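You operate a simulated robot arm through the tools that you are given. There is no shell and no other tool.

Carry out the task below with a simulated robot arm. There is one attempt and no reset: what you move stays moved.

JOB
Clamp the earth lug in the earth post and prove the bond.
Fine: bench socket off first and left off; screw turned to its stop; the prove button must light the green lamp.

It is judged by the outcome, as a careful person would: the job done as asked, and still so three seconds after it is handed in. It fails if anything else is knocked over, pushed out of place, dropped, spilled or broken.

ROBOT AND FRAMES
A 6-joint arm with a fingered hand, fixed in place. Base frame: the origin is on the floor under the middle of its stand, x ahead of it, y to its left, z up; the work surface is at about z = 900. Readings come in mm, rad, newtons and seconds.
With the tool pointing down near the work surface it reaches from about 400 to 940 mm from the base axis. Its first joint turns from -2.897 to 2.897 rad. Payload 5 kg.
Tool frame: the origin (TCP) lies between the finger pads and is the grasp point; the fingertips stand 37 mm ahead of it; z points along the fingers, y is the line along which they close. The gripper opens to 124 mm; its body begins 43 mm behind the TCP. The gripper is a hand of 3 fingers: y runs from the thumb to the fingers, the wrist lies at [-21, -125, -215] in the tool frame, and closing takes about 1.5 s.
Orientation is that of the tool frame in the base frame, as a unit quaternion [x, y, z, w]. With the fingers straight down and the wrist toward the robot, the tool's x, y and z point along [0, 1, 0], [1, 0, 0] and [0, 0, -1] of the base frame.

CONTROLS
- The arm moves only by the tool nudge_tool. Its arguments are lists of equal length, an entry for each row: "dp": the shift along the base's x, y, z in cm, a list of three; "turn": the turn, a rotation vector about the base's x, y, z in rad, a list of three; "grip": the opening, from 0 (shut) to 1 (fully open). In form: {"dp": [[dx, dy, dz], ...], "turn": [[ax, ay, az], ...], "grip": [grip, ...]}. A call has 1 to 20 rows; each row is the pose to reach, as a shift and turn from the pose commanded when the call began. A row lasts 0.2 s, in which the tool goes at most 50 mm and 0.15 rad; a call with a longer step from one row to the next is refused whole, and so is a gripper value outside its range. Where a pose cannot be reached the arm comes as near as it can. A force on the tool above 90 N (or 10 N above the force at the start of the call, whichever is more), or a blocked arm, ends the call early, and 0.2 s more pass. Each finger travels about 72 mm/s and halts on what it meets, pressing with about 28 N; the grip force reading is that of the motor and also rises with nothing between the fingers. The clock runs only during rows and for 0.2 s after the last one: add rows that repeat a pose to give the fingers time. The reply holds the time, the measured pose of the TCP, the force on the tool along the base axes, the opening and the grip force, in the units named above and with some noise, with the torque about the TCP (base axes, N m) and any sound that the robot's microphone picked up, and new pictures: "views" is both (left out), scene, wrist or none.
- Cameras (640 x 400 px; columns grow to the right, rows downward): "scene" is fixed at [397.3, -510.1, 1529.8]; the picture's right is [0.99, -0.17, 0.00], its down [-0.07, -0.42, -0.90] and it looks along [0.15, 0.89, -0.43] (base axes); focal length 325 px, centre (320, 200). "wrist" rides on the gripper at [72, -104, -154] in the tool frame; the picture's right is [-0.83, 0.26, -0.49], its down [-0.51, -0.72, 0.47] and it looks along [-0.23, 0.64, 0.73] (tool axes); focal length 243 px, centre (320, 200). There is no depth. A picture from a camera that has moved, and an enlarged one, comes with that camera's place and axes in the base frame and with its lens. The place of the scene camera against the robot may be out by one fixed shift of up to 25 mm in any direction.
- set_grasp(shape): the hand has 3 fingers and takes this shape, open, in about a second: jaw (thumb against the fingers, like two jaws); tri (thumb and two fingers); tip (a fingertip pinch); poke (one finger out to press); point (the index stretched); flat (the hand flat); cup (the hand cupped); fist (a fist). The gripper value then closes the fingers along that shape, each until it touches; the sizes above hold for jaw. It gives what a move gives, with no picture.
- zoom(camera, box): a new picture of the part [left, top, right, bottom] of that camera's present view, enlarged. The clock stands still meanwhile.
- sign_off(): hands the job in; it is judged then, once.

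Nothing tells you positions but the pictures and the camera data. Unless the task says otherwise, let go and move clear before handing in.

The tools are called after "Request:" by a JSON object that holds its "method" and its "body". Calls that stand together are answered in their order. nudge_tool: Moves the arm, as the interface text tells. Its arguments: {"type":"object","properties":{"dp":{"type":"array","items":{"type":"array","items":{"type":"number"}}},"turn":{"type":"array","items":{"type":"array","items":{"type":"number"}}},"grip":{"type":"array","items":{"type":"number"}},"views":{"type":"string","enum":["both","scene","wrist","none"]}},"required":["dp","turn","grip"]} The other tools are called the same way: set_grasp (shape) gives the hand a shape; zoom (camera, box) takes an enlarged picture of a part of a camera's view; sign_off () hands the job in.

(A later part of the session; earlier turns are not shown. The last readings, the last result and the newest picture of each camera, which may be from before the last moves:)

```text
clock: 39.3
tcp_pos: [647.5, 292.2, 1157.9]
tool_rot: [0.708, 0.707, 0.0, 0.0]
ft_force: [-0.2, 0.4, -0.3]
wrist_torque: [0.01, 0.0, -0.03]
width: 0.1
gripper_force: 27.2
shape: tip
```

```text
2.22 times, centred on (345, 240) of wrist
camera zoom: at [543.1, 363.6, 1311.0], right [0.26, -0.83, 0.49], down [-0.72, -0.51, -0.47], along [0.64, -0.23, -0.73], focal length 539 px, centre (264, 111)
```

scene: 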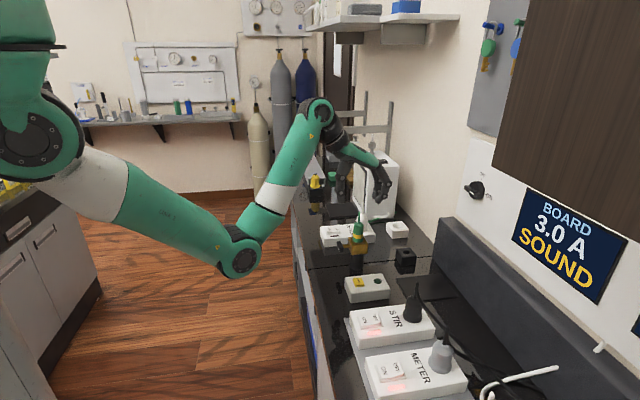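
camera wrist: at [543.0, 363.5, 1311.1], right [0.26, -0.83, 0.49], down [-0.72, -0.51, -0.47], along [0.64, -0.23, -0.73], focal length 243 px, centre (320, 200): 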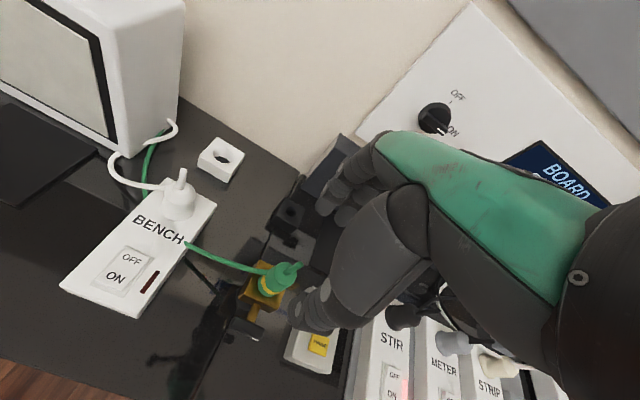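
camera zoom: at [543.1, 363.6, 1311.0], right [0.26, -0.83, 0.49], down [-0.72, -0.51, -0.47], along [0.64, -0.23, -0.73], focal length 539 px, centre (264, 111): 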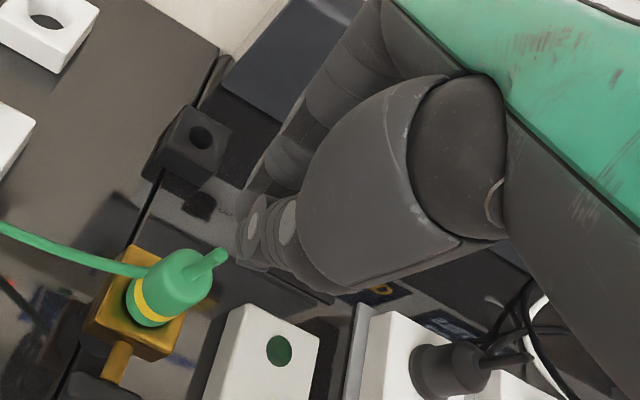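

The tip shape pinches thumb and far finger to a narrow point about 38 mm ahead, with the other finger curled away. To keep the knuckles clear of the lug, I'll lean the hand back again and come in above the bar's −y arm.

Request:
{"method": "nudge_tool", "body": {"dp": [[-2.5, -0.8, 0], [-5, -1.6, 0], [-7, -2.3, -2], [-7, -2.3, -5], [-7, -2.3, -8], [-7, -2.3, -8]], "turn": [[0, -0.1, 0], [0, -0.2, 0], [0, -0.3, 0], [0, -0.4, 0], [0, -0.5, 0], [0, -0.5, 0]], "grip": [0, 0, 0, 0, 0, 0]}}

Request:
{"method": "zoom", "body": {"camera": "scene", "box": [315, 180, 395, 260]}}

Request:
{"method": "zoom", "body": {"camera": "wrist", "box": [240, 180, 360, 320]}}

```text
clock: 40.7
tcp_pos: [577.1, 268.8, 1077.4]
tool_rot: [0.685, 0.685, 0.175, 0.176]
ft_force: [0.3, -0.5, -0.7]
wrist_torque: [0.05, -0.03, 0.0]
width: 0.1
gripper_force: 28.1
shape: tip
camera wrist: at [412.0, 340.8, 1162.7], right [-0.01, -0.83, 0.56], down [-0.41, -0.51, -0.76], along [0.91, -0.23, -0.33], focal length 243 px, centre (320, 200)
```

scene: 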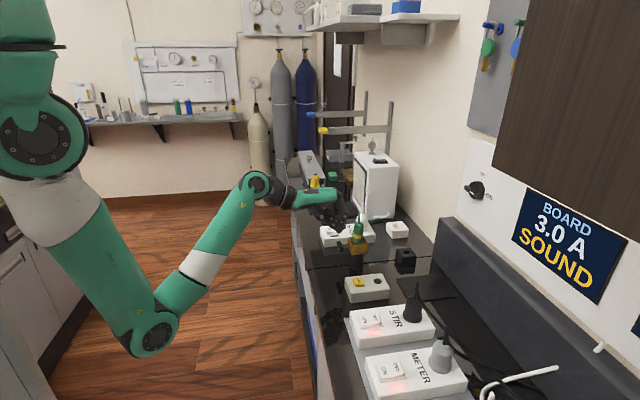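
wrist: 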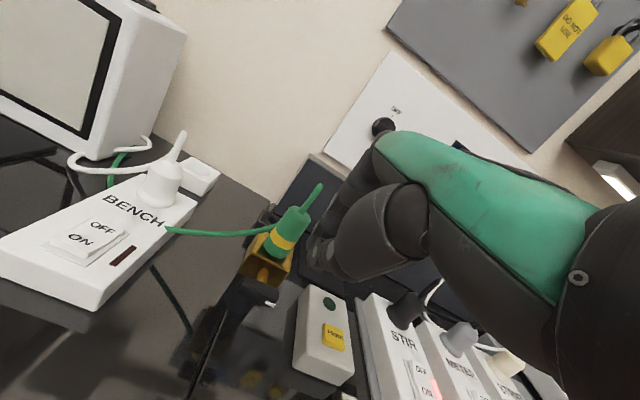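

```text
5.00 times, centred on (355, 220) of scene
camera zoom: at [397.3, -510.1, 1529.8], right [0.99, -0.17, 0.0], down [-0.07, -0.42, -0.9], along [0.15, 0.89, -0.43], focal length 1627 px, centre (145, 100)
```

zoom: 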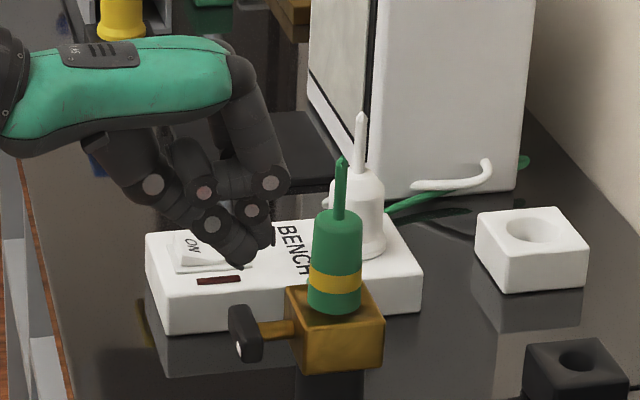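

```text
2.86 times, centred on (300, 250) of wrist
camera zoom: at [412.0, 340.8, 1162.7], right [-0.01, -0.83, 0.56], down [-0.41, -0.51, -0.76], along [0.91, -0.23, -0.33], focal length 693 px, centre (377, 57)
```

zoom: 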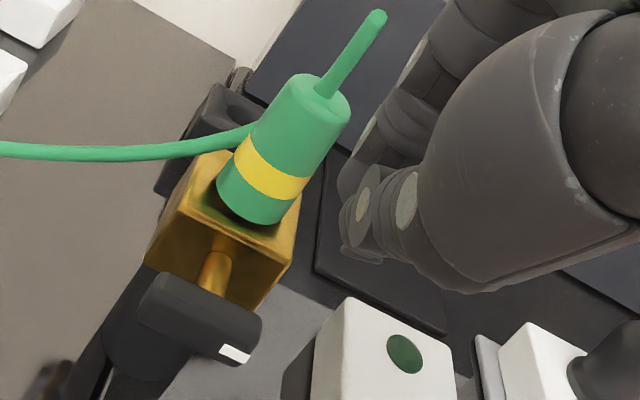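

The hand clears the lug and the pinch tip is above the bar's −y arm. I'll lower to just above the bar and check.

Request:
{"method": "nudge_tool", "body": {"dp": [[0.3, 0, -2], [0.3, 0, -4], [0.3, 0, -4.8], [0.3, 0, -4.8]], "turn": [[0, 0, 0], [0, 0, 0], [0, 0, 0], [0, 0, 0]], "grip": [0, 0, 0, 0], "views": "none"}}

Request:
{"method": "zoom", "body": {"camera": "scene", "box": [330, 220, 380, 265]}}

Request:
{"method": "zoom", "body": {"camera": "wrist", "box": [270, 200, 350, 300]}}

```text
clock: 41.7
tcp_pos: [581.1, 269.0, 1031.0]
tool_rot: [0.685, 0.685, 0.175, 0.175]
ft_force: [-0.2, -1.4, 0.5]
wrist_torque: [-0.02, -0.02, -0.01]
width: 0.0
gripper_force: 28.6
shape: tip
```

```text
8.89 times, centred on (355, 242) of scene
camera zoom: at [397.3, -510.1, 1529.8], right [0.99, -0.17, 0.0], down [-0.07, -0.42, -0.9], along [0.15, 0.89, -0.43], focal length 2892 px, centre (9, -178)
```

zoom: 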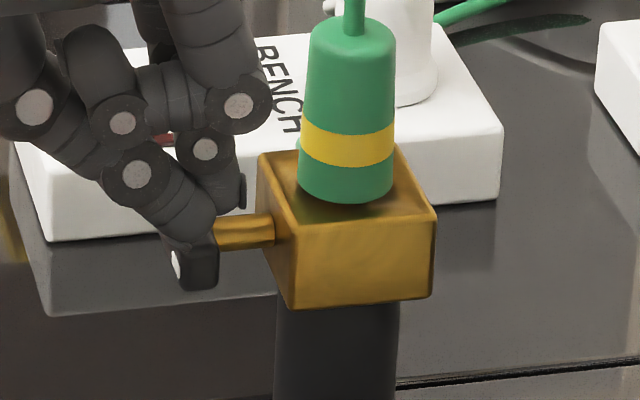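

```text
4.00 times, centred on (310, 250) of wrist
camera zoom: at [415.6, 340.7, 1115.2], right [-0.01, -0.83, 0.56], down [-0.41, -0.51, -0.76], along [0.91, -0.23, -0.33], focal length 970 px, centre (360, 0)
```

zoom: 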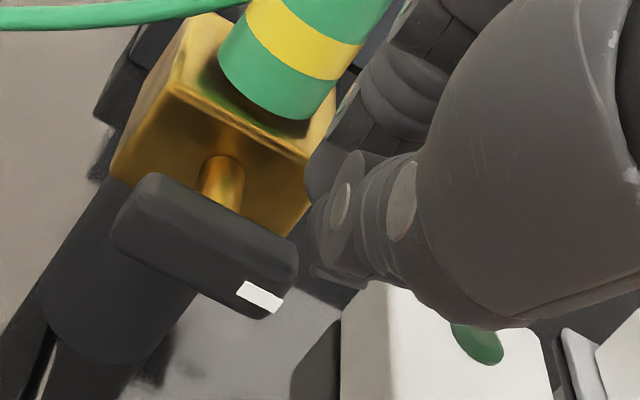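

The wrist view shows the pinch tip just outside the bar's −y end (the end with the white mark). I'll move it 8 mm inward over the arm, then press down in small steps.

Request:
{"method": "nudge_tool", "body": {"dp": [[0, 0.8, 0], [0, 0.8, -0.4], [0, 0.8, -0.8], [0, 0.8, -1.2], [0, 0.8, -1.6], [0, 0.8, -1.6]], "turn": [[0, 0, 0], [0, 0, 0], [0, 0, 0], [0, 0, 0], [0, 0, 0], [0, 0, 0]], "grip": [0, 0, 0, 0, 0, 0], "views": "none"}}

Request:
{"method": "zoom", "body": {"camera": "scene", "box": [330, 220, 380, 265]}}

Request:
{"method": "zoom", "body": {"camera": "wrist", "box": [270, 200, 350, 300]}}

```text
clock: 43.1
tcp_pos: [581.1, 276.3, 1013.0]
tool_rot: [0.685, 0.685, 0.176, 0.175]
ft_force: [1.2, -5.7, 3.1]
wrist_torque: [-0.18, -0.13, -0.05]
width: 0.2
gripper_force: 28.3
shape: tip
```

```text
8.89 times, centred on (355, 242) of scene
camera zoom: at [397.3, -510.1, 1529.8], right [0.99, -0.17, 0.0], down [-0.07, -0.42, -0.9], along [0.15, 0.89, -0.43], focal length 2892 px, centre (9, -178)
```

zoom: 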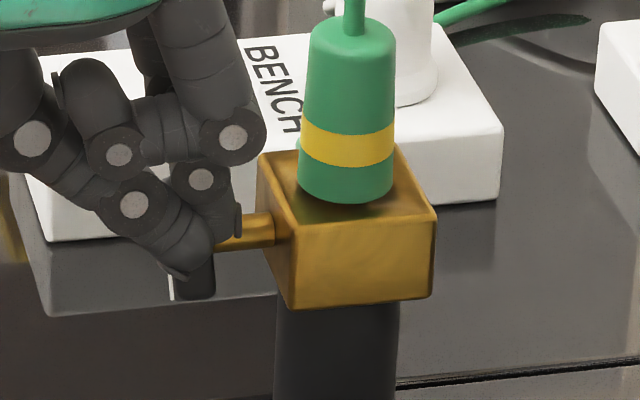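

```text
4.00 times, centred on (310, 250) of wrist
camera zoom: at [416.3, 348.3, 1099.0], right [-0.01, -0.83, 0.56], down [-0.41, -0.51, -0.76], along [0.91, -0.23, -0.33], focal length 970 px, centre (360, 0)
```

zoom: 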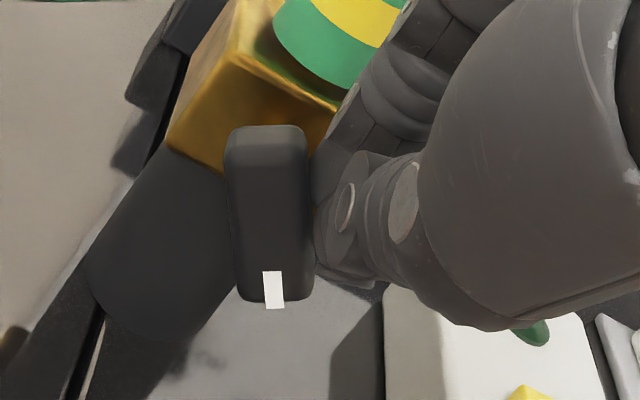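

The bar turned smoothly about 55° clockwise under a light push, and the marked end now points down. I'll lift over, come down on the +y side of the upper arm, and sweep it over the top.

Request:
{"method": "nudge_tool", "body": {"dp": [[0, -0.2, 2], [0, 0, 5.5], [0, 3, 6], [0, 5.5, 6], [0, 5.6, 4], [0, 5.6, 1.2], [0, 5.6, 1.0]], "turn": [[0, 0, 0], [0, 0, 0], [0, 0, 0], [0, 0, 0], [0, 0, 0], [0, 0, 0], [0, 0, 0]], "grip": [0, 0, 0, 0, 0, 0, 0], "views": "none"}}

Request:
{"method": "zoom", "body": {"camera": "scene", "box": [330, 210, 380, 265]}}

Request:
{"method": "zoom", "body": {"camera": "wrist", "box": [270, 200, 370, 320]}}

```text
clock: 44.7
tcp_pos: [580.0, 333.1, 1025.0]
tool_rot: [0.685, 0.685, 0.175, 0.175]
ft_force: [0.3, 0.0, -0.1]
wrist_torque: [0.0, -0.01, 0.03]
width: 0.0
gripper_force: 27.2
shape: tip
```

```text
7.27 times, centred on (355, 238) of scene
camera zoom: at [397.3, -510.1, 1529.8], right [0.99, -0.17, 0.0], down [-0.07, -0.42, -0.9], along [0.15, 0.89, -0.43], focal length 2366 px, centre (66, -73)
```

zoom: 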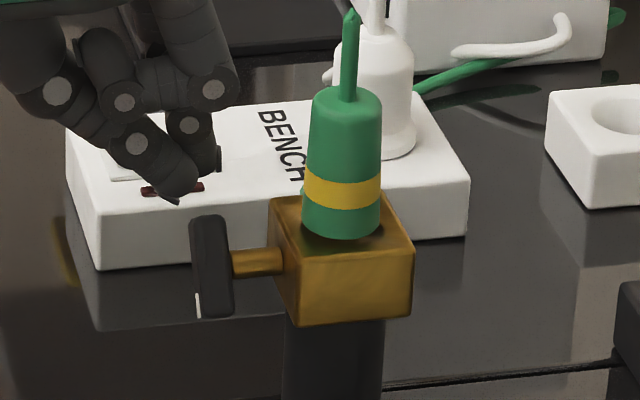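

```text
3.33 times, centred on (320, 260) of wrist
camera zoom: at [415.2, 405.0, 1109.5], right [-0.01, -0.83, 0.56], down [-0.41, -0.51, -0.76], along [0.91, -0.23, -0.33], focal length 809 px, centre (320, 0)
```

zoom: 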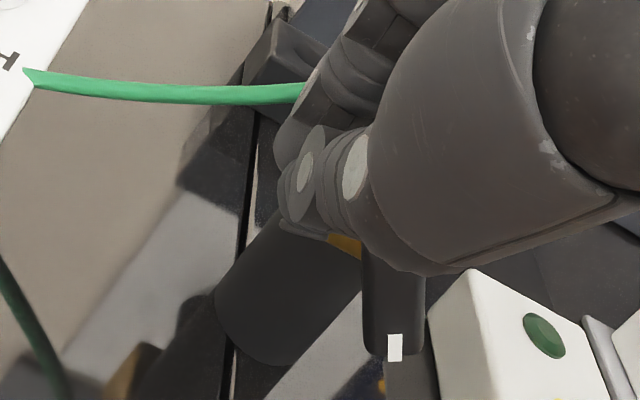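

Request:
{"method": "nudge_tool", "body": {"dp": [[0, -0.8, -0.3], [0, -1.6, -0.3], [0, -2.2, -0.3], [0, -2.8, 0], [0, -3.4, 0.2], [0, -3.9, 0.3], [0, -3.9, 0.3]], "turn": [[0, 0, 0], [0, 0, 0], [0, 0, 0], [0, 0, 0], [0, 0, 0], [0, 0, 0], [0, 0, 0]], "grip": [0, 0, 0, 0, 0, 0, 0], "views": "none"}}

Request:
{"method": "zoom", "body": {"camera": "scene", "box": [330, 210, 380, 265]}}

Request:
{"method": "zoom", "body": {"camera": "wrist", "box": [270, 200, 370, 320]}}

```text
clock: 46.3
tcp_pos: [580.5, 295.9, 1026.6]
tool_rot: [0.684, 0.686, 0.177, 0.175]
ft_force: [-0.5, 31.9, 9.4]
wrist_torque: [1.13, -0.07, 0.36]
width: 0.0
gripper_force: 28.4
shape: tip
```

```text
7.27 times, centred on (355, 238) of scene
camera zoom: at [397.3, -510.1, 1529.8], right [0.99, -0.17, 0.0], down [-0.07, -0.42, -0.9], along [0.15, 0.89, -0.43], focal length 2366 px, centre (66, -73)
```

zoom: 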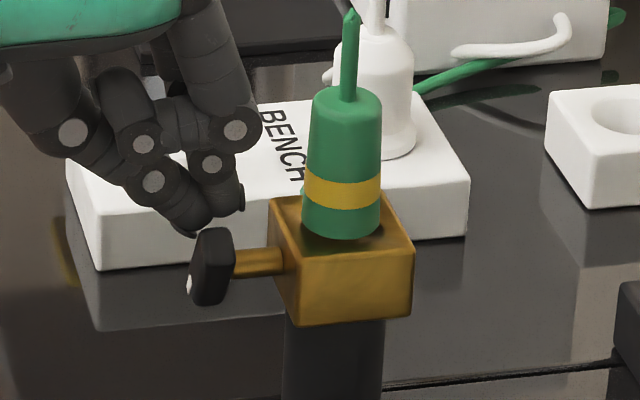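

```text
3.33 times, centred on (320, 260) of wrist
camera zoom: at [415.0, 367.6, 1111.7], right [0.0, -0.83, 0.56], down [-0.4, -0.51, -0.76], along [0.91, -0.23, -0.33], focal length 809 px, centre (320, 0)
```

zoom: 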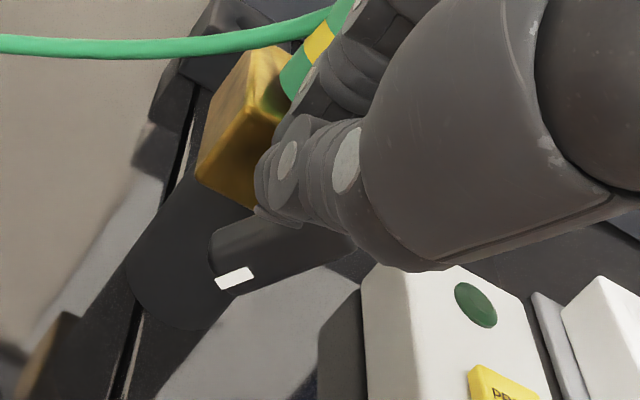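

The bar is now about 135° round (marked end swung to the +y side, below horizontal) and pushing back with 32 N, though I'm pressing close to the axis. I'll back off, raise the tip for a better lever, and push again gently to tell a stop from poor leverage.

Request:
{"method": "nudge_tool", "body": {"dp": [[0, 0.8, 0.2], [0, 0.8, 0.6], [0, 0.3, 0.6], [0, -0.1, 0.6], [0, -0.4, 0.6], [0, -0.7, 0.6], [0, -0.7, 0.6]], "turn": [[0, 0, 0], [0, 0, 0], [0, 0, 0], [0, 0, 0], [0, 0, 0], [0, 0, 0], [0, 0, 0]], "grip": [0, 0, 0, 0, 0, 0, 0], "views": "none"}}

Request:
{"method": "zoom", "body": {"camera": "scene", "box": [335, 225, 370, 265]}}

Request:
{"method": "zoom", "body": {"camera": "wrist", "box": [270, 200, 370, 320]}}

```text
clock: 47.9
tcp_pos: [580.8, 285.0, 1032.0]
tool_rot: [0.685, 0.685, 0.175, 0.176]
ft_force: [-4.8, 14.5, 10.7]
wrist_torque: [0.57, 0.07, 0.2]
width: 0.2
gripper_force: 28.1
shape: tip
```

```text
10.00 times, centred on (352, 245) of scene
camera zoom: at [397.3, -510.1, 1529.8], right [0.99, -0.17, 0.0], down [-0.07, -0.42, -0.9], along [0.15, 0.89, -0.43], focal length 3254 px, centre (-5, -250)
```

zoom: 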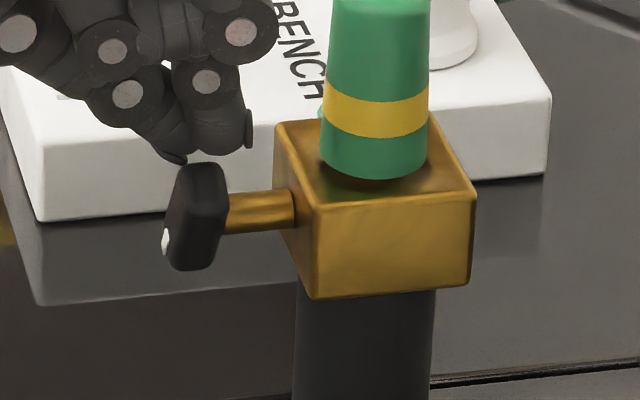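

```text
3.33 times, centred on (320, 260) of wrist
camera zoom: at [416.0, 357.0, 1117.3], right [-0.01, -0.83, 0.56], down [-0.41, -0.51, -0.76], along [0.91, -0.23, -0.33], focal length 809 px, centre (320, 0)
```

zoom: 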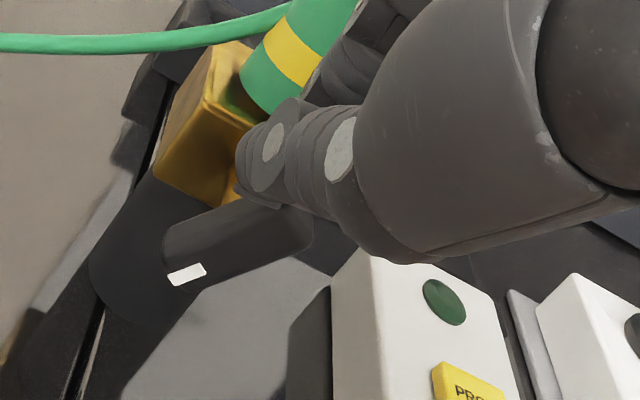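

The bar hasn't turned any further (still about 133–135°) at roughly 18 N on a longer lever. I'll press a bit harder in small steps to see whether it gives.

Request:
{"method": "nudge_tool", "body": {"dp": [[0, -0.2, 0], [0, -0.4, 0], [0, -0.6, -0.1], [0, -0.6, -0.1]], "turn": [[0, 0, 0], [0, 0, 0], [0, 0, 0], [0, 0, 0]], "grip": [0, 0, 0, 0], "views": "none"}}

Request:
{"method": "zoom", "body": {"camera": "wrist", "box": [270, 200, 370, 320]}}

Request:
{"method": "zoom", "body": {"camera": "scene", "box": [335, 225, 370, 265]}}

```text
clock: 48.9
tcp_pos: [578.9, 279.7, 1030.2]
tool_rot: [0.685, 0.685, 0.175, 0.175]
ft_force: [-4.4, 11.5, 4.2]
wrist_torque: [0.45, 0.07, 0.23]
width: 0.0
gripper_force: 28.1
shape: tip
```

```text
3.33 times, centred on (320, 260) of wrist
camera zoom: at [415.5, 351.7, 1116.5], right [-0.01, -0.83, 0.56], down [-0.41, -0.51, -0.76], along [0.91, -0.23, -0.33], focal length 809 px, centre (320, 0)
```

zoom: 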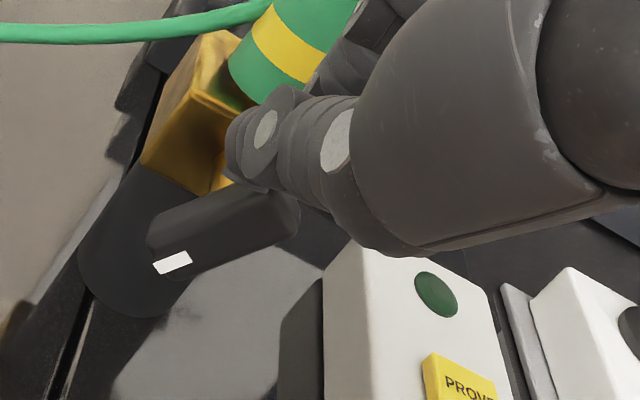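

```text
10.00 times, centred on (352, 245) of scene
camera zoom: at [397.3, -510.1, 1529.8], right [0.99, -0.17, 0.0], down [-0.07, -0.42, -0.9], along [0.15, 0.89, -0.43], focal length 3254 px, centre (-5, -250)
```

zoom: 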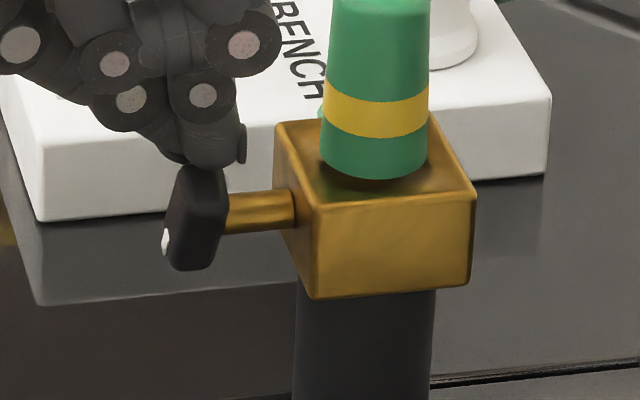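

Request:
{"method": "nudge_tool", "body": {"dp": [[0, 1.5, 0.3], [0, 2.8, 0.3], [0, 2.8, -0.5], [0, 1.8, -0.5], [0, 1.3, -0.5], [0, 1.0, -0.5], [0, 0.8, -0.5]], "turn": [[0, 0, 0], [0, 0, 0], [0, 0, 0], [0, 0, 0], [0, 0, 0], [0, 0, 0], [0, 0, 0]], "grip": [0, 0, 0, 0, 0, 0, 0], "views": "none"}}

Request:
{"method": "zoom", "body": {"camera": "wrist", "box": [270, 200, 370, 320]}}

Request:
{"method": "zoom", "body": {"camera": "scene", "box": [335, 225, 370, 265]}}

```text
clock: 50.5
tcp_pos: [579.5, 290.1, 1026.3]
tool_rot: [0.685, 0.685, 0.176, 0.174]
ft_force: [1.1, 9.8, 0.9]
wrist_torque: [0.27, -0.07, 0.18]
width: 0.0
gripper_force: 27.9
shape: tip
```

```text
3.33 times, centred on (320, 260) of wrist
camera zoom: at [415.2, 360.7, 1111.5], right [-0.01, -0.83, 0.56], down [-0.41, -0.51, -0.76], along [0.91, -0.23, -0.33], focal length 809 px, centre (320, 0)
```

zoom: 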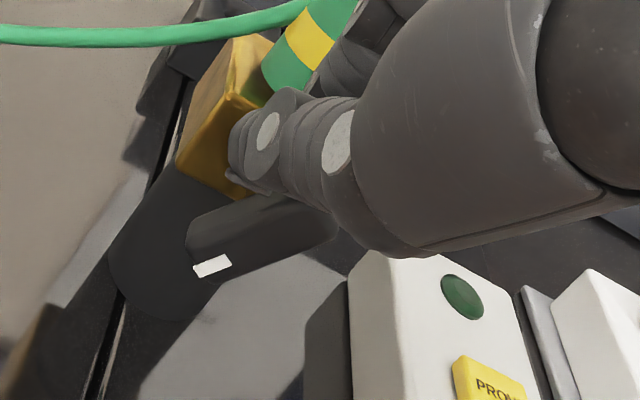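

```text
10.00 times, centred on (352, 245) of scene
camera zoom: at [397.3, -510.1, 1529.8], right [0.99, -0.17, 0.0], down [-0.07, -0.42, -0.9], along [0.15, 0.89, -0.43], focal length 3254 px, centre (-5, -250)
```

zoom: 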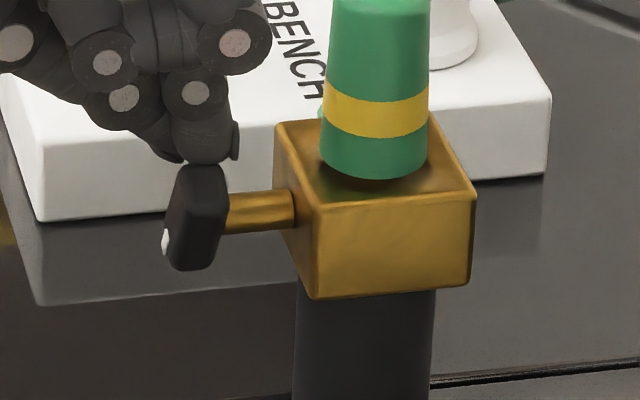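

Request:
{"method": "nudge_tool", "body": {"dp": [[0, -0.2, 0], [0, -0.4, 0], [0, -0.5, 0], [0, -0.6, 0]], "turn": [[0, 0, 0], [0, 0, 0], [0, 0, 0], [0, 0, 0]], "grip": [0, 0, 0, 0], "views": "none"}}

Request:
{"method": "zoom", "body": {"camera": "wrist", "box": [270, 200, 370, 320]}}

Request:
{"method": "zoom", "body": {"camera": "scene", "box": [335, 225, 370, 265]}}

```text
clock: 51.5
tcp_pos: [580.9, 283.7, 1028.5]
tool_rot: [0.684, 0.685, 0.177, 0.176]
ft_force: [1.8, 8.6, 18.8]
wrist_torque: [0.35, -0.42, 0.18]
width: 0.1
gripper_force: 28.2
shape: tip
```

```text
3.33 times, centred on (320, 260) of wrist
camera zoom: at [415.3, 354.1, 1113.2], right [-0.01, -0.83, 0.56], down [-0.4, -0.51, -0.76], along [0.91, -0.23, -0.33], focal length 809 px, centre (320, 0)
```

zoom: 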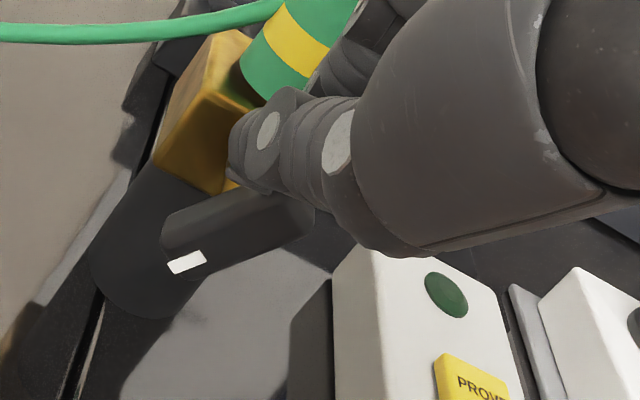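

```text
10.00 times, centred on (352, 245) of scene
camera zoom: at [397.3, -510.1, 1529.8], right [0.99, -0.17, 0.0], down [-0.07, -0.42, -0.9], along [0.15, 0.89, -0.43], focal length 3254 px, centre (-5, -250)
```

zoom: 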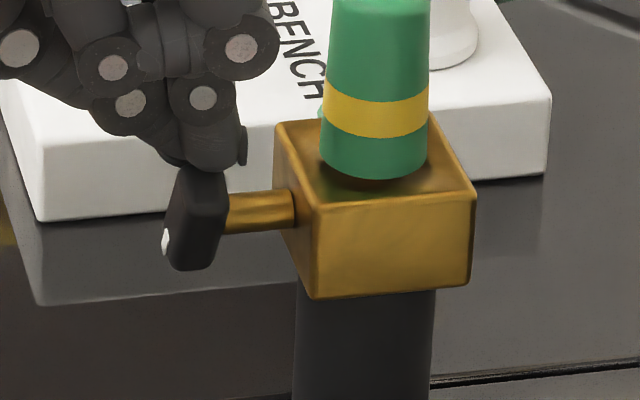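

The finger is riding up over the bar end while the bar stays put. One firm downward push on that raised end from here will settle whether it's at its stop.

Request:
{"method": "nudge_tool", "body": {"dp": [[0, -0.2, -0.2], [0, -0.4, -0.5], [0, -0.5, -0.8], [0, -0.5, -1.0]], "turn": [[0, 0, 0], [0, 0, 0], [0, 0, 0], [0, 0, 0]], "grip": [0, 0, 0, 0], "views": "none"}}

Request:
{"method": "zoom", "body": {"camera": "wrist", "box": [270, 200, 370, 320]}}

Request:
{"method": "zoom", "body": {"camera": "scene", "box": [335, 225, 370, 265]}}

```text
clock: 52.5
tcp_pos: [581.7, 278.7, 1027.2]
tool_rot: [0.683, 0.684, 0.185, 0.178]
ft_force: [-4.6, 9.6, 52.5]
wrist_torque: [0.71, -0.91, 0.23]
width: 0.1
gripper_force: 27.6
shape: tip
```

```text
3.33 times, centred on (320, 260) of wrist
camera zoom: at [414.0, 349.6, 1108.8], right [-0.01, -0.84, 0.55], down [-0.39, -0.5, -0.77], along [0.92, -0.23, -0.32], focal length 809 px, centre (320, 0)
```

zoom: 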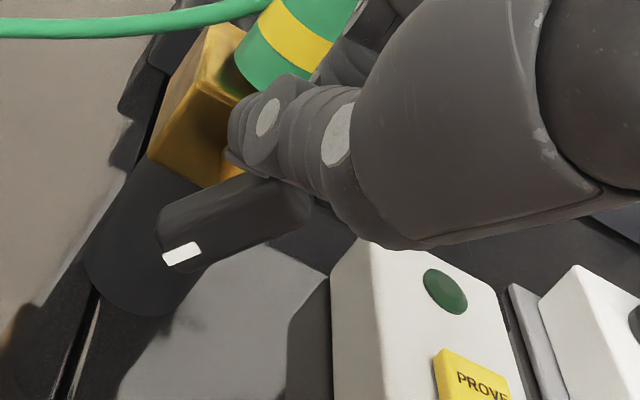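

```text
10.00 times, centred on (352, 245) of scene
camera zoom: at [397.3, -510.1, 1529.8], right [0.99, -0.17, 0.0], down [-0.07, -0.42, -0.9], along [0.15, 0.89, -0.43], focal length 3254 px, centre (-5, -250)
```

zoom: 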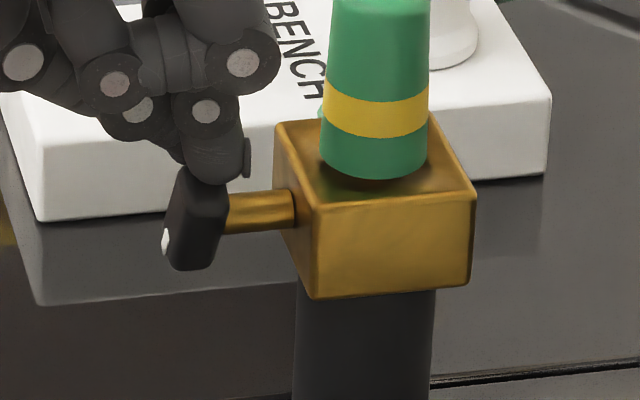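

The fingertip overlaps the brass shaft as well as the bar, so that push may have borne on the shaft. I'll back off, shift 8 mm toward the robot so only the bar is touched, and push again from the +y side.

Request:
{"method": "nudge_tool", "body": {"dp": [[0, 0, 1.5], [-0.8, 1.0, 3], [-0.8, 4, 3], [-0.8, 5, 2], [-0.8, 5, 0.3], [-0.8, 5, 0.1]], "turn": [[0, 0, 0], [0, 0, 0], [0, 0, 0], [0, 0, 0], [0, 0, 0], [0, 0, 0]], "grip": [0, 0, 0, 0, 0, 0], "views": "none"}}

Request:
{"method": "zoom", "body": {"camera": "wrist", "box": [270, 200, 370, 320]}}

Request:
{"method": "zoom", "body": {"camera": "scene", "box": [335, 225, 370, 265]}}

```text
clock: 53.9
tcp_pos: [571.4, 327.9, 1016.0]
tool_rot: [0.685, 0.685, 0.175, 0.174]
ft_force: [-0.1, -0.1, 0.1]
wrist_torque: [0.0, -0.01, 0.03]
width: 0.0
gripper_force: 27.7
shape: tip
```

```text
3.33 times, centred on (320, 260) of wrist
camera zoom: at [406.6, 399.6, 1100.4], right [-0.01, -0.83, 0.56], down [-0.41, -0.51, -0.76], along [0.91, -0.23, -0.34], focal length 809 px, centre (320, 0)
```

zoom: 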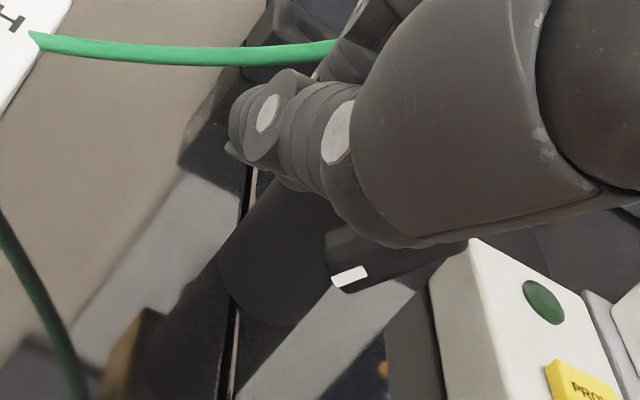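

```text
10.00 times, centred on (352, 245) of scene
camera zoom: at [397.3, -510.1, 1529.8], right [0.99, -0.17, 0.0], down [-0.07, -0.42, -0.9], along [0.15, 0.89, -0.43], focal length 3254 px, centre (-5, -250)
```

zoom: 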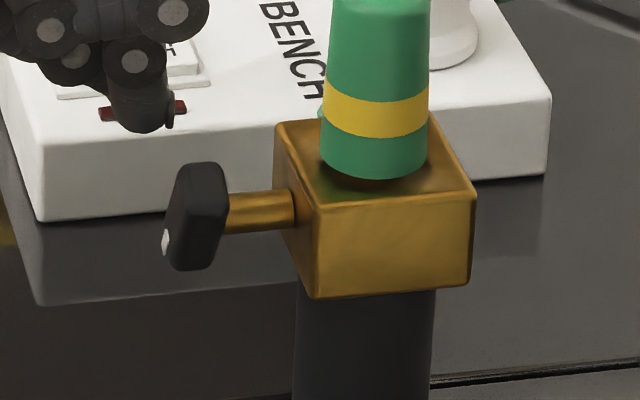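

Request:
{"method": "nudge_tool", "body": {"dp": [[0, 0, 1.2], [0, -1.5, 1.2], [0, -2.5, 1.2], [0, -3.2, 1.2], [0, -3.7, 1.2], [0, -4.1, 1.2], [0, -4.4, 1.2]], "turn": [[0, 0, 0], [0, 0, 0], [0, 0, 0], [0, 0, 0], [0, 0, 0], [0, 0, 0], [0, 0, 0]], "grip": [0, 0, 0, 0, 0, 0, 0], "views": "none"}}

Request:
{"method": "zoom", "body": {"camera": "wrist", "box": [270, 200, 370, 320]}}

Request:
{"method": "zoom", "body": {"camera": "scene", "box": [335, 225, 370, 265]}}

```text
clock: 55.5
tcp_pos: [571.9, 283.8, 1031.3]
tool_rot: [0.685, 0.685, 0.177, 0.176]
ft_force: [-0.5, 5.0, 7.7]
wrist_torque: [0.18, -0.15, 0.1]
width: 0.0
gripper_force: 28.0
shape: tip
```

```text
3.33 times, centred on (320, 260) of wrist
camera zoom: at [407.1, 356.0, 1114.9], right [-0.01, -0.83, 0.56], down [-0.4, -0.51, -0.76], along [0.91, -0.23, -0.33], focal length 809 px, centre (320, 0)
```

zoom: 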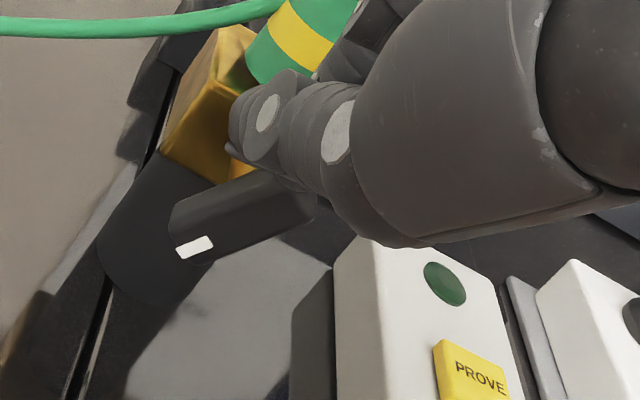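

```text
10.00 times, centred on (352, 245) of scene
camera zoom: at [397.3, -510.1, 1529.8], right [0.99, -0.17, 0.0], down [-0.07, -0.42, -0.9], along [0.15, 0.89, -0.43], focal length 3254 px, centre (-5, -250)
```

zoom: 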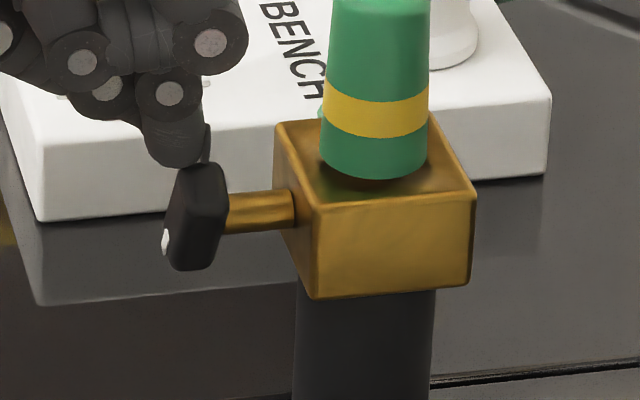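

Request:
{"method": "nudge_tool", "body": {"dp": [[0, 0.5, 0.8], [0.4, 3, 0.8], [0.4, 3, -0.4], [0.4, 1.8, -0.5], [0.4, 1.2, -0.5], [0.4, 0.9, -0.5], [0.4, 0.7, -0.6], [0.4, 0.5, -0.7]], "turn": [[0, 0, 0], [0, 0, 0], [0, 0, 0], [0, 0, 0], [0, 0, 0], [0, 0, 0], [0, 0, 0], [0, 0, 0]], "grip": [0, 0, 0, 0, 0, 0, 0, 0], "views": "none"}}

Request:
{"method": "zoom", "body": {"camera": "wrist", "box": [270, 200, 370, 320]}}

Request:
{"method": "zoom", "body": {"camera": "scene", "box": [335, 225, 370, 265]}}

```text
clock: 57.3
tcp_pos: [575.9, 292.1, 1026.3]
tool_rot: [0.683, 0.686, 0.179, 0.174]
ft_force: [2.0, 31.3, 12.5]
wrist_torque: [0.83, -0.48, 0.75]
width: 0.0
gripper_force: 27.6
shape: tip
```

```text
3.33 times, centred on (320, 260) of wrist
camera zoom: at [410.4, 362.5, 1109.5], right [0.0, -0.83, 0.55], down [-0.4, -0.5, -0.77], along [0.92, -0.22, -0.33], focal length 809 px, centre (320, 0)
```

zoom: 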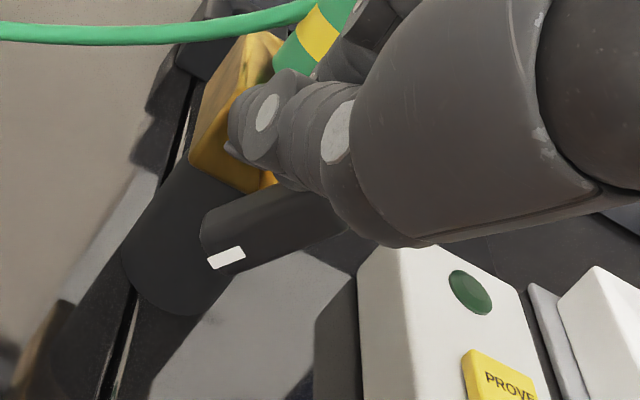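

```text
10.00 times, centred on (352, 245) of scene
camera zoom: at [397.3, -510.1, 1529.8], right [0.99, -0.17, 0.0], down [-0.07, -0.42, -0.9], along [0.15, 0.89, -0.43], focal length 3254 px, centre (-5, -250)
```

zoom: 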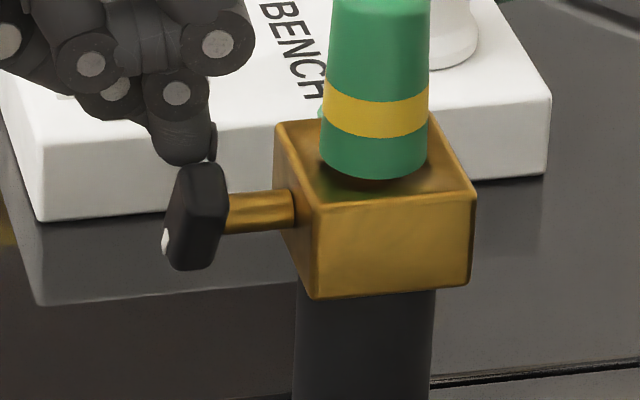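

The bar's position is pixel-identical under repeated pushes of over 30 N, where before it spun freely at about 6 N. I take that as the stop. I'll lift off and move above the PROVE button, estimated at (622, 166, 931).

Request:
{"method": "nudge_tool", "body": {"dp": [[0, 1, 2.5], [0, 1, 5.5], [1.5, -3.5, 5.5], [3.0, -8, 5.5], [3.3, -11.8, 4], [3.3, -11.8, 1], [3.3, -11.8, 0]], "turn": [[0, 0, 0], [0, 0, 0], [0, 0, 0], [0, 0, 0], [0, 0, 0], [0, 0, 0], [0, 0, 0]], "grip": [0, 0, 0, 0, 0, 0, 0]}}

Request:
{"method": "zoom", "body": {"camera": "scene", "box": [325, 220, 405, 310]}}

Request:
{"method": "zoom", "body": {"camera": "wrist", "box": [240, 200, 360, 340]}}

```text
clock: 58.9
tcp_pos: [608.3, 170.3, 1022.7]
tool_rot: [0.685, 0.684, 0.176, 0.176]
ft_force: [-0.5, 0.4, -0.6]
wrist_torque: [0.0, -0.02, 0.01]
width: 0.0
gripper_force: 27.9
shape: tip
camera wrist: at [442.8, 242.5, 1106.4], right [-0.01, -0.83, 0.56], down [-0.41, -0.51, -0.76], along [0.91, -0.23, -0.33], focal length 243 px, centre (320, 200)
```

scene: 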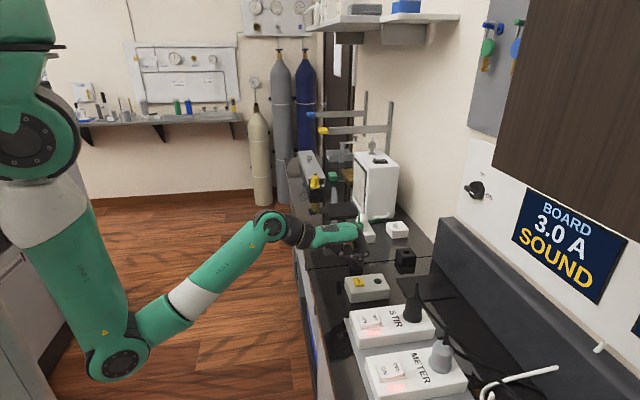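
wrist: 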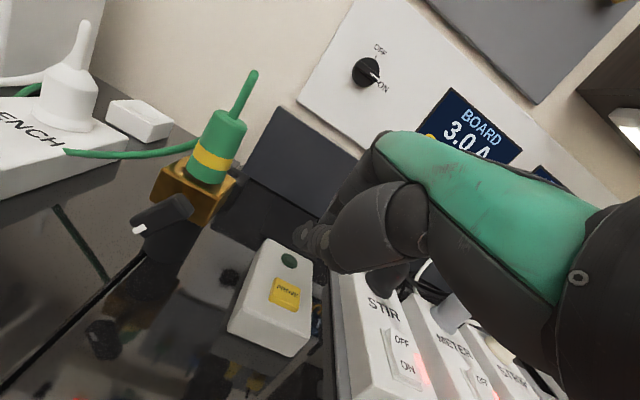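

```text
4.44 times, centred on (365, 265) of scene
camera zoom: at [397.3, -510.1, 1529.8], right [0.99, -0.17, 0.0], down [-0.07, -0.42, -0.9], along [0.15, 0.89, -0.43], focal length 1446 px, centre (120, -89)
```

zoom: 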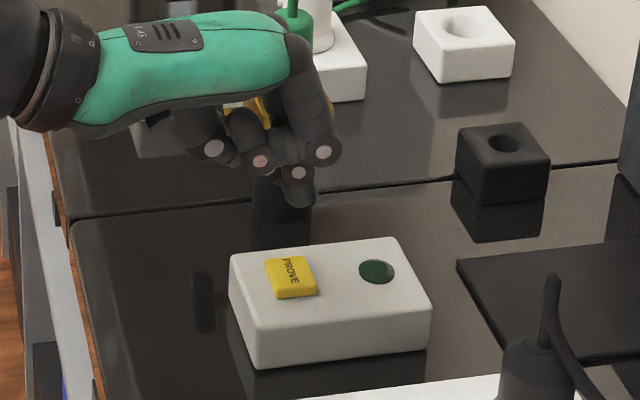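

```text
2.86 times, centred on (300, 270) of wrist
camera zoom: at [442.8, 242.5, 1106.4], right [-0.01, -0.83, 0.56], down [-0.41, -0.51, -0.76], along [0.91, -0.23, -0.33], focal length 693 px, centre (377, 0)
```

zoom: 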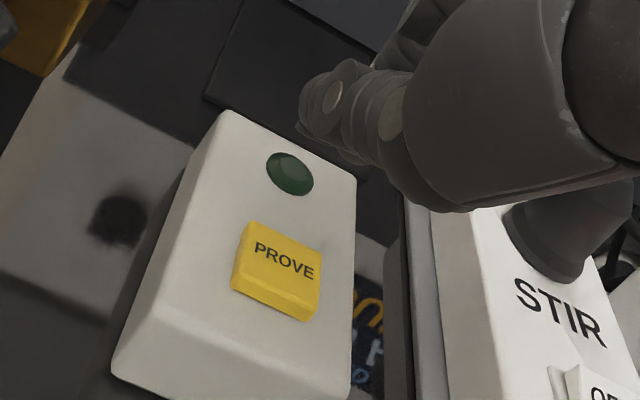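

The pinch has been pushed out of shape by those side loads (its tip has drifted in the wrist view). I'll reset the hand shape here in clear air and check where the tip sits.

Request:
{"method": "set_grasp", "body": {"shape": "tip"}}

Request:
{"method": "nudge_tool", "body": {"dp": [[0, 0, 0], [0, 0, 0], [0, 0, 0], [0, 0, 0], [0, 0, 0], [0, 0, 0], [0, 0, 0], [0, 0, 0], [0, 0, 0]], "turn": [[0, 0, 0], [0, 0, 0], [0, 0, 0], [0, 0, 0], [0, 0, 0], [0, 0, 0], [0, 0, 0], [0, 0, 0], [0, 0, 0]], "grip": [0, 0, 0, 0, 0, 0, 0, 0, 0], "views": "none"}}

Request:
{"method": "zoom", "body": {"camera": "scene", "box": [325, 220, 405, 310]}}

Request:
{"method": "zoom", "body": {"camera": "wrist", "box": [240, 200, 360, 340]}}

```text
clock: 59.8
tcp_pos: [608.2, 171.3, 1021.1]
tool_rot: [0.685, 0.685, 0.176, 0.175]
ft_force: [-0.1, -1.2, -0.3]
wrist_torque: [0.0, 0.02, 0.0]
width: 123.6
gripper_force: 0.0
shape: tip
```

```text
clock: 61.8
tcp_pos: [608.4, 170.1, 1022.2]
tool_rot: [0.685, 0.685, 0.175, 0.175]
ft_force: [-0.3, -0.3, 0.6]
wrist_torque: [-0.02, 0.01, 0.0]
width: 0.0
gripper_force: 28.0
shape: tip
```

```text
4.44 times, centred on (365, 265) of scene
camera zoom: at [397.3, -510.1, 1529.8], right [0.99, -0.17, 0.0], down [-0.07, -0.42, -0.9], along [0.15, 0.89, -0.43], focal length 1446 px, centre (120, -89)
```

zoom: 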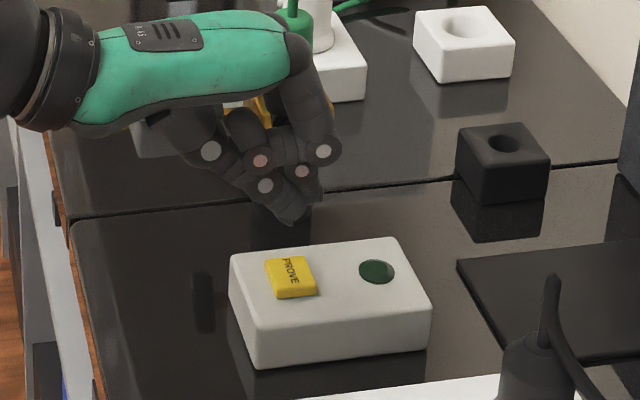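

```text
2.86 times, centred on (300, 270) of wrist
camera zoom: at [442.7, 242.8, 1106.6], right [-0.01, -0.83, 0.56], down [-0.41, -0.51, -0.76], along [0.91, -0.23, -0.33], focal length 693 px, centre (377, 0)
```

zoom: 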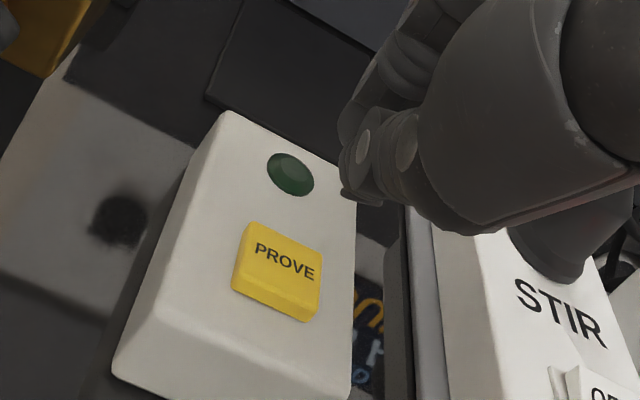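

With the shape reset, the pinch tip is about 38 mm above the PROVE button and nearly centred. I'll shift slightly and press it gently.

Request:
{"method": "nudge_tool", "body": {"dp": [[0, 0.5, -1.5], [0, 0.5, -3], [0, 0.5, -3.5], [0, 0.5, -3.8], [0, 0.5, -4.1], [0, 0.5, -4.3]], "turn": [[0, 0, 0], [0, 0, 0], [0, 0, 0], [0, 0, 0], [0, 0, 0], [0, 0, 0]], "grip": [0, 0, 0, 0, 0, 0], "views": "none"}}

Request:
{"method": "zoom", "body": {"camera": "scene", "box": [325, 220, 405, 310]}}

Request:
{"method": "zoom", "body": {"camera": "wrist", "box": [240, 200, 360, 340]}}

```text
clock: 63.2
tcp_pos: [610.4, 175.2, 979.9]
tool_rot: [0.685, 0.685, 0.175, 0.175]
ft_force: [-1.4, 0.2, 3.2]
wrist_torque: [0.01, -0.01, -0.02]
width: 0.0
gripper_force: 28.2
shape: tip
heard: click
```

```text
4.44 times, centred on (365, 265) of scene
camera zoom: at [397.3, -510.1, 1529.8], right [0.99, -0.17, 0.0], down [-0.07, -0.42, -0.9], along [0.15, 0.89, -0.43], focal length 1446 px, centre (120, -89)
```

zoom: 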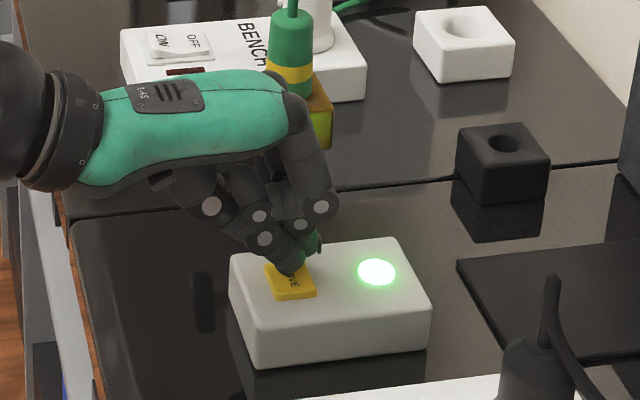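

```text
2.86 times, centred on (300, 270) of wrist
camera zoom: at [445.1, 246.5, 1065.2], right [-0.01, -0.83, 0.56], down [-0.41, -0.51, -0.76], along [0.91, -0.23, -0.33], focal length 693 px, centre (377, 0)
```

zoom: 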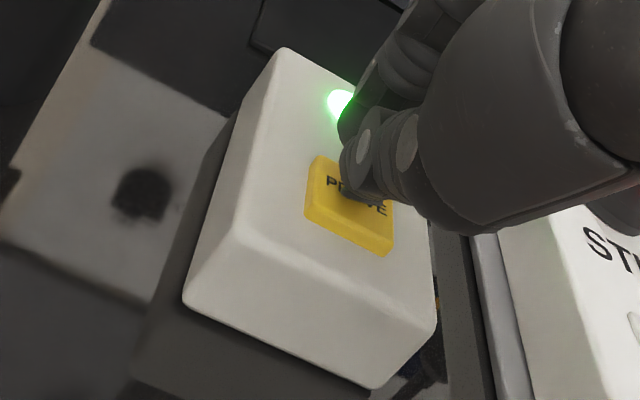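

The button clicked and the lamp lit green. I'll lift off and see whether the lamp stays lit.

Request:
{"method": "nudge_tool", "body": {"dp": [[0, 0, 2], [0, 0, 5], [0, 0, 8], [0, 0, 8]], "turn": [[0, 0, 0], [0, 0, 0], [0, 0, 0], [0, 0, 0]], "grip": [0, 0, 0, 0]}}

Request:
{"method": "zoom", "body": {"camera": "scene", "box": [325, 220, 405, 310]}}

Request:
{"method": "zoom", "body": {"camera": "wrist", "box": [120, 160, 330, 340]}}

```text
clock: 64.2
tcp_pos: [611.1, 176.3, 1059.3]
tool_rot: [0.686, 0.685, 0.175, 0.174]
ft_force: [-0.1, 0.0, 0.1]
wrist_torque: [0.05, -0.02, -0.03]
width: 0.0
gripper_force: 28.0
shape: tip
camera wrist: at [445.8, 247.4, 1143.8], right [-0.01, -0.83, 0.56], down [-0.41, -0.51, -0.76], along [0.91, -0.23, -0.33], focal length 243 px, centre (320, 200)
```

scene: 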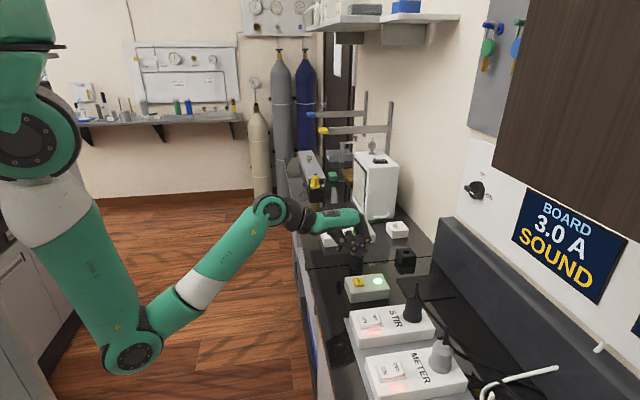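
wrist: 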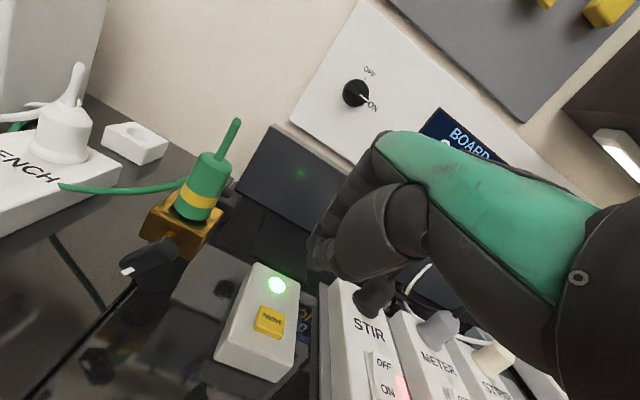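

```text
4.44 times, centred on (365, 265) of scene
camera zoom: at [397.3, -510.1, 1529.8], right [0.99, -0.17, 0.0], down [-0.07, -0.42, -0.9], along [0.15, 0.89, -0.43], focal length 1446 px, centre (120, -89)
```

zoom: 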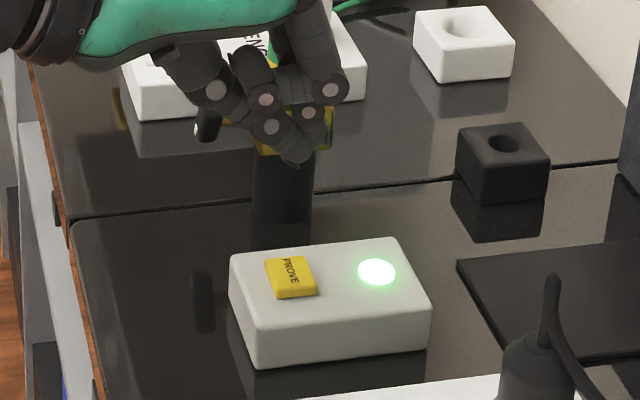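

```text
2.22 times, centred on (225, 250) of wrist
camera zoom: at [445.8, 247.4, 1143.8], right [-0.01, -0.83, 0.56], down [-0.41, -0.51, -0.76], along [0.91, -0.23, -0.33], focal length 539 px, centre (531, 89)
```

zoom: 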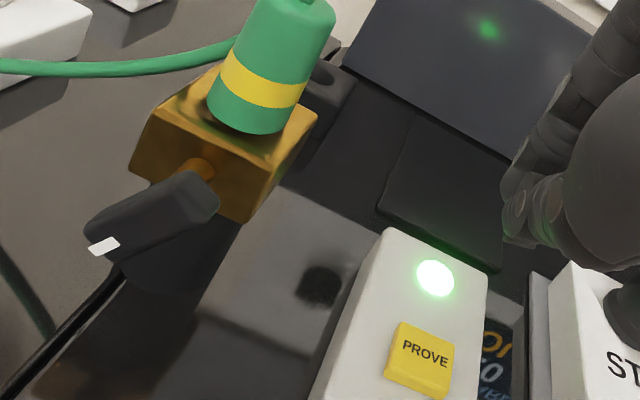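

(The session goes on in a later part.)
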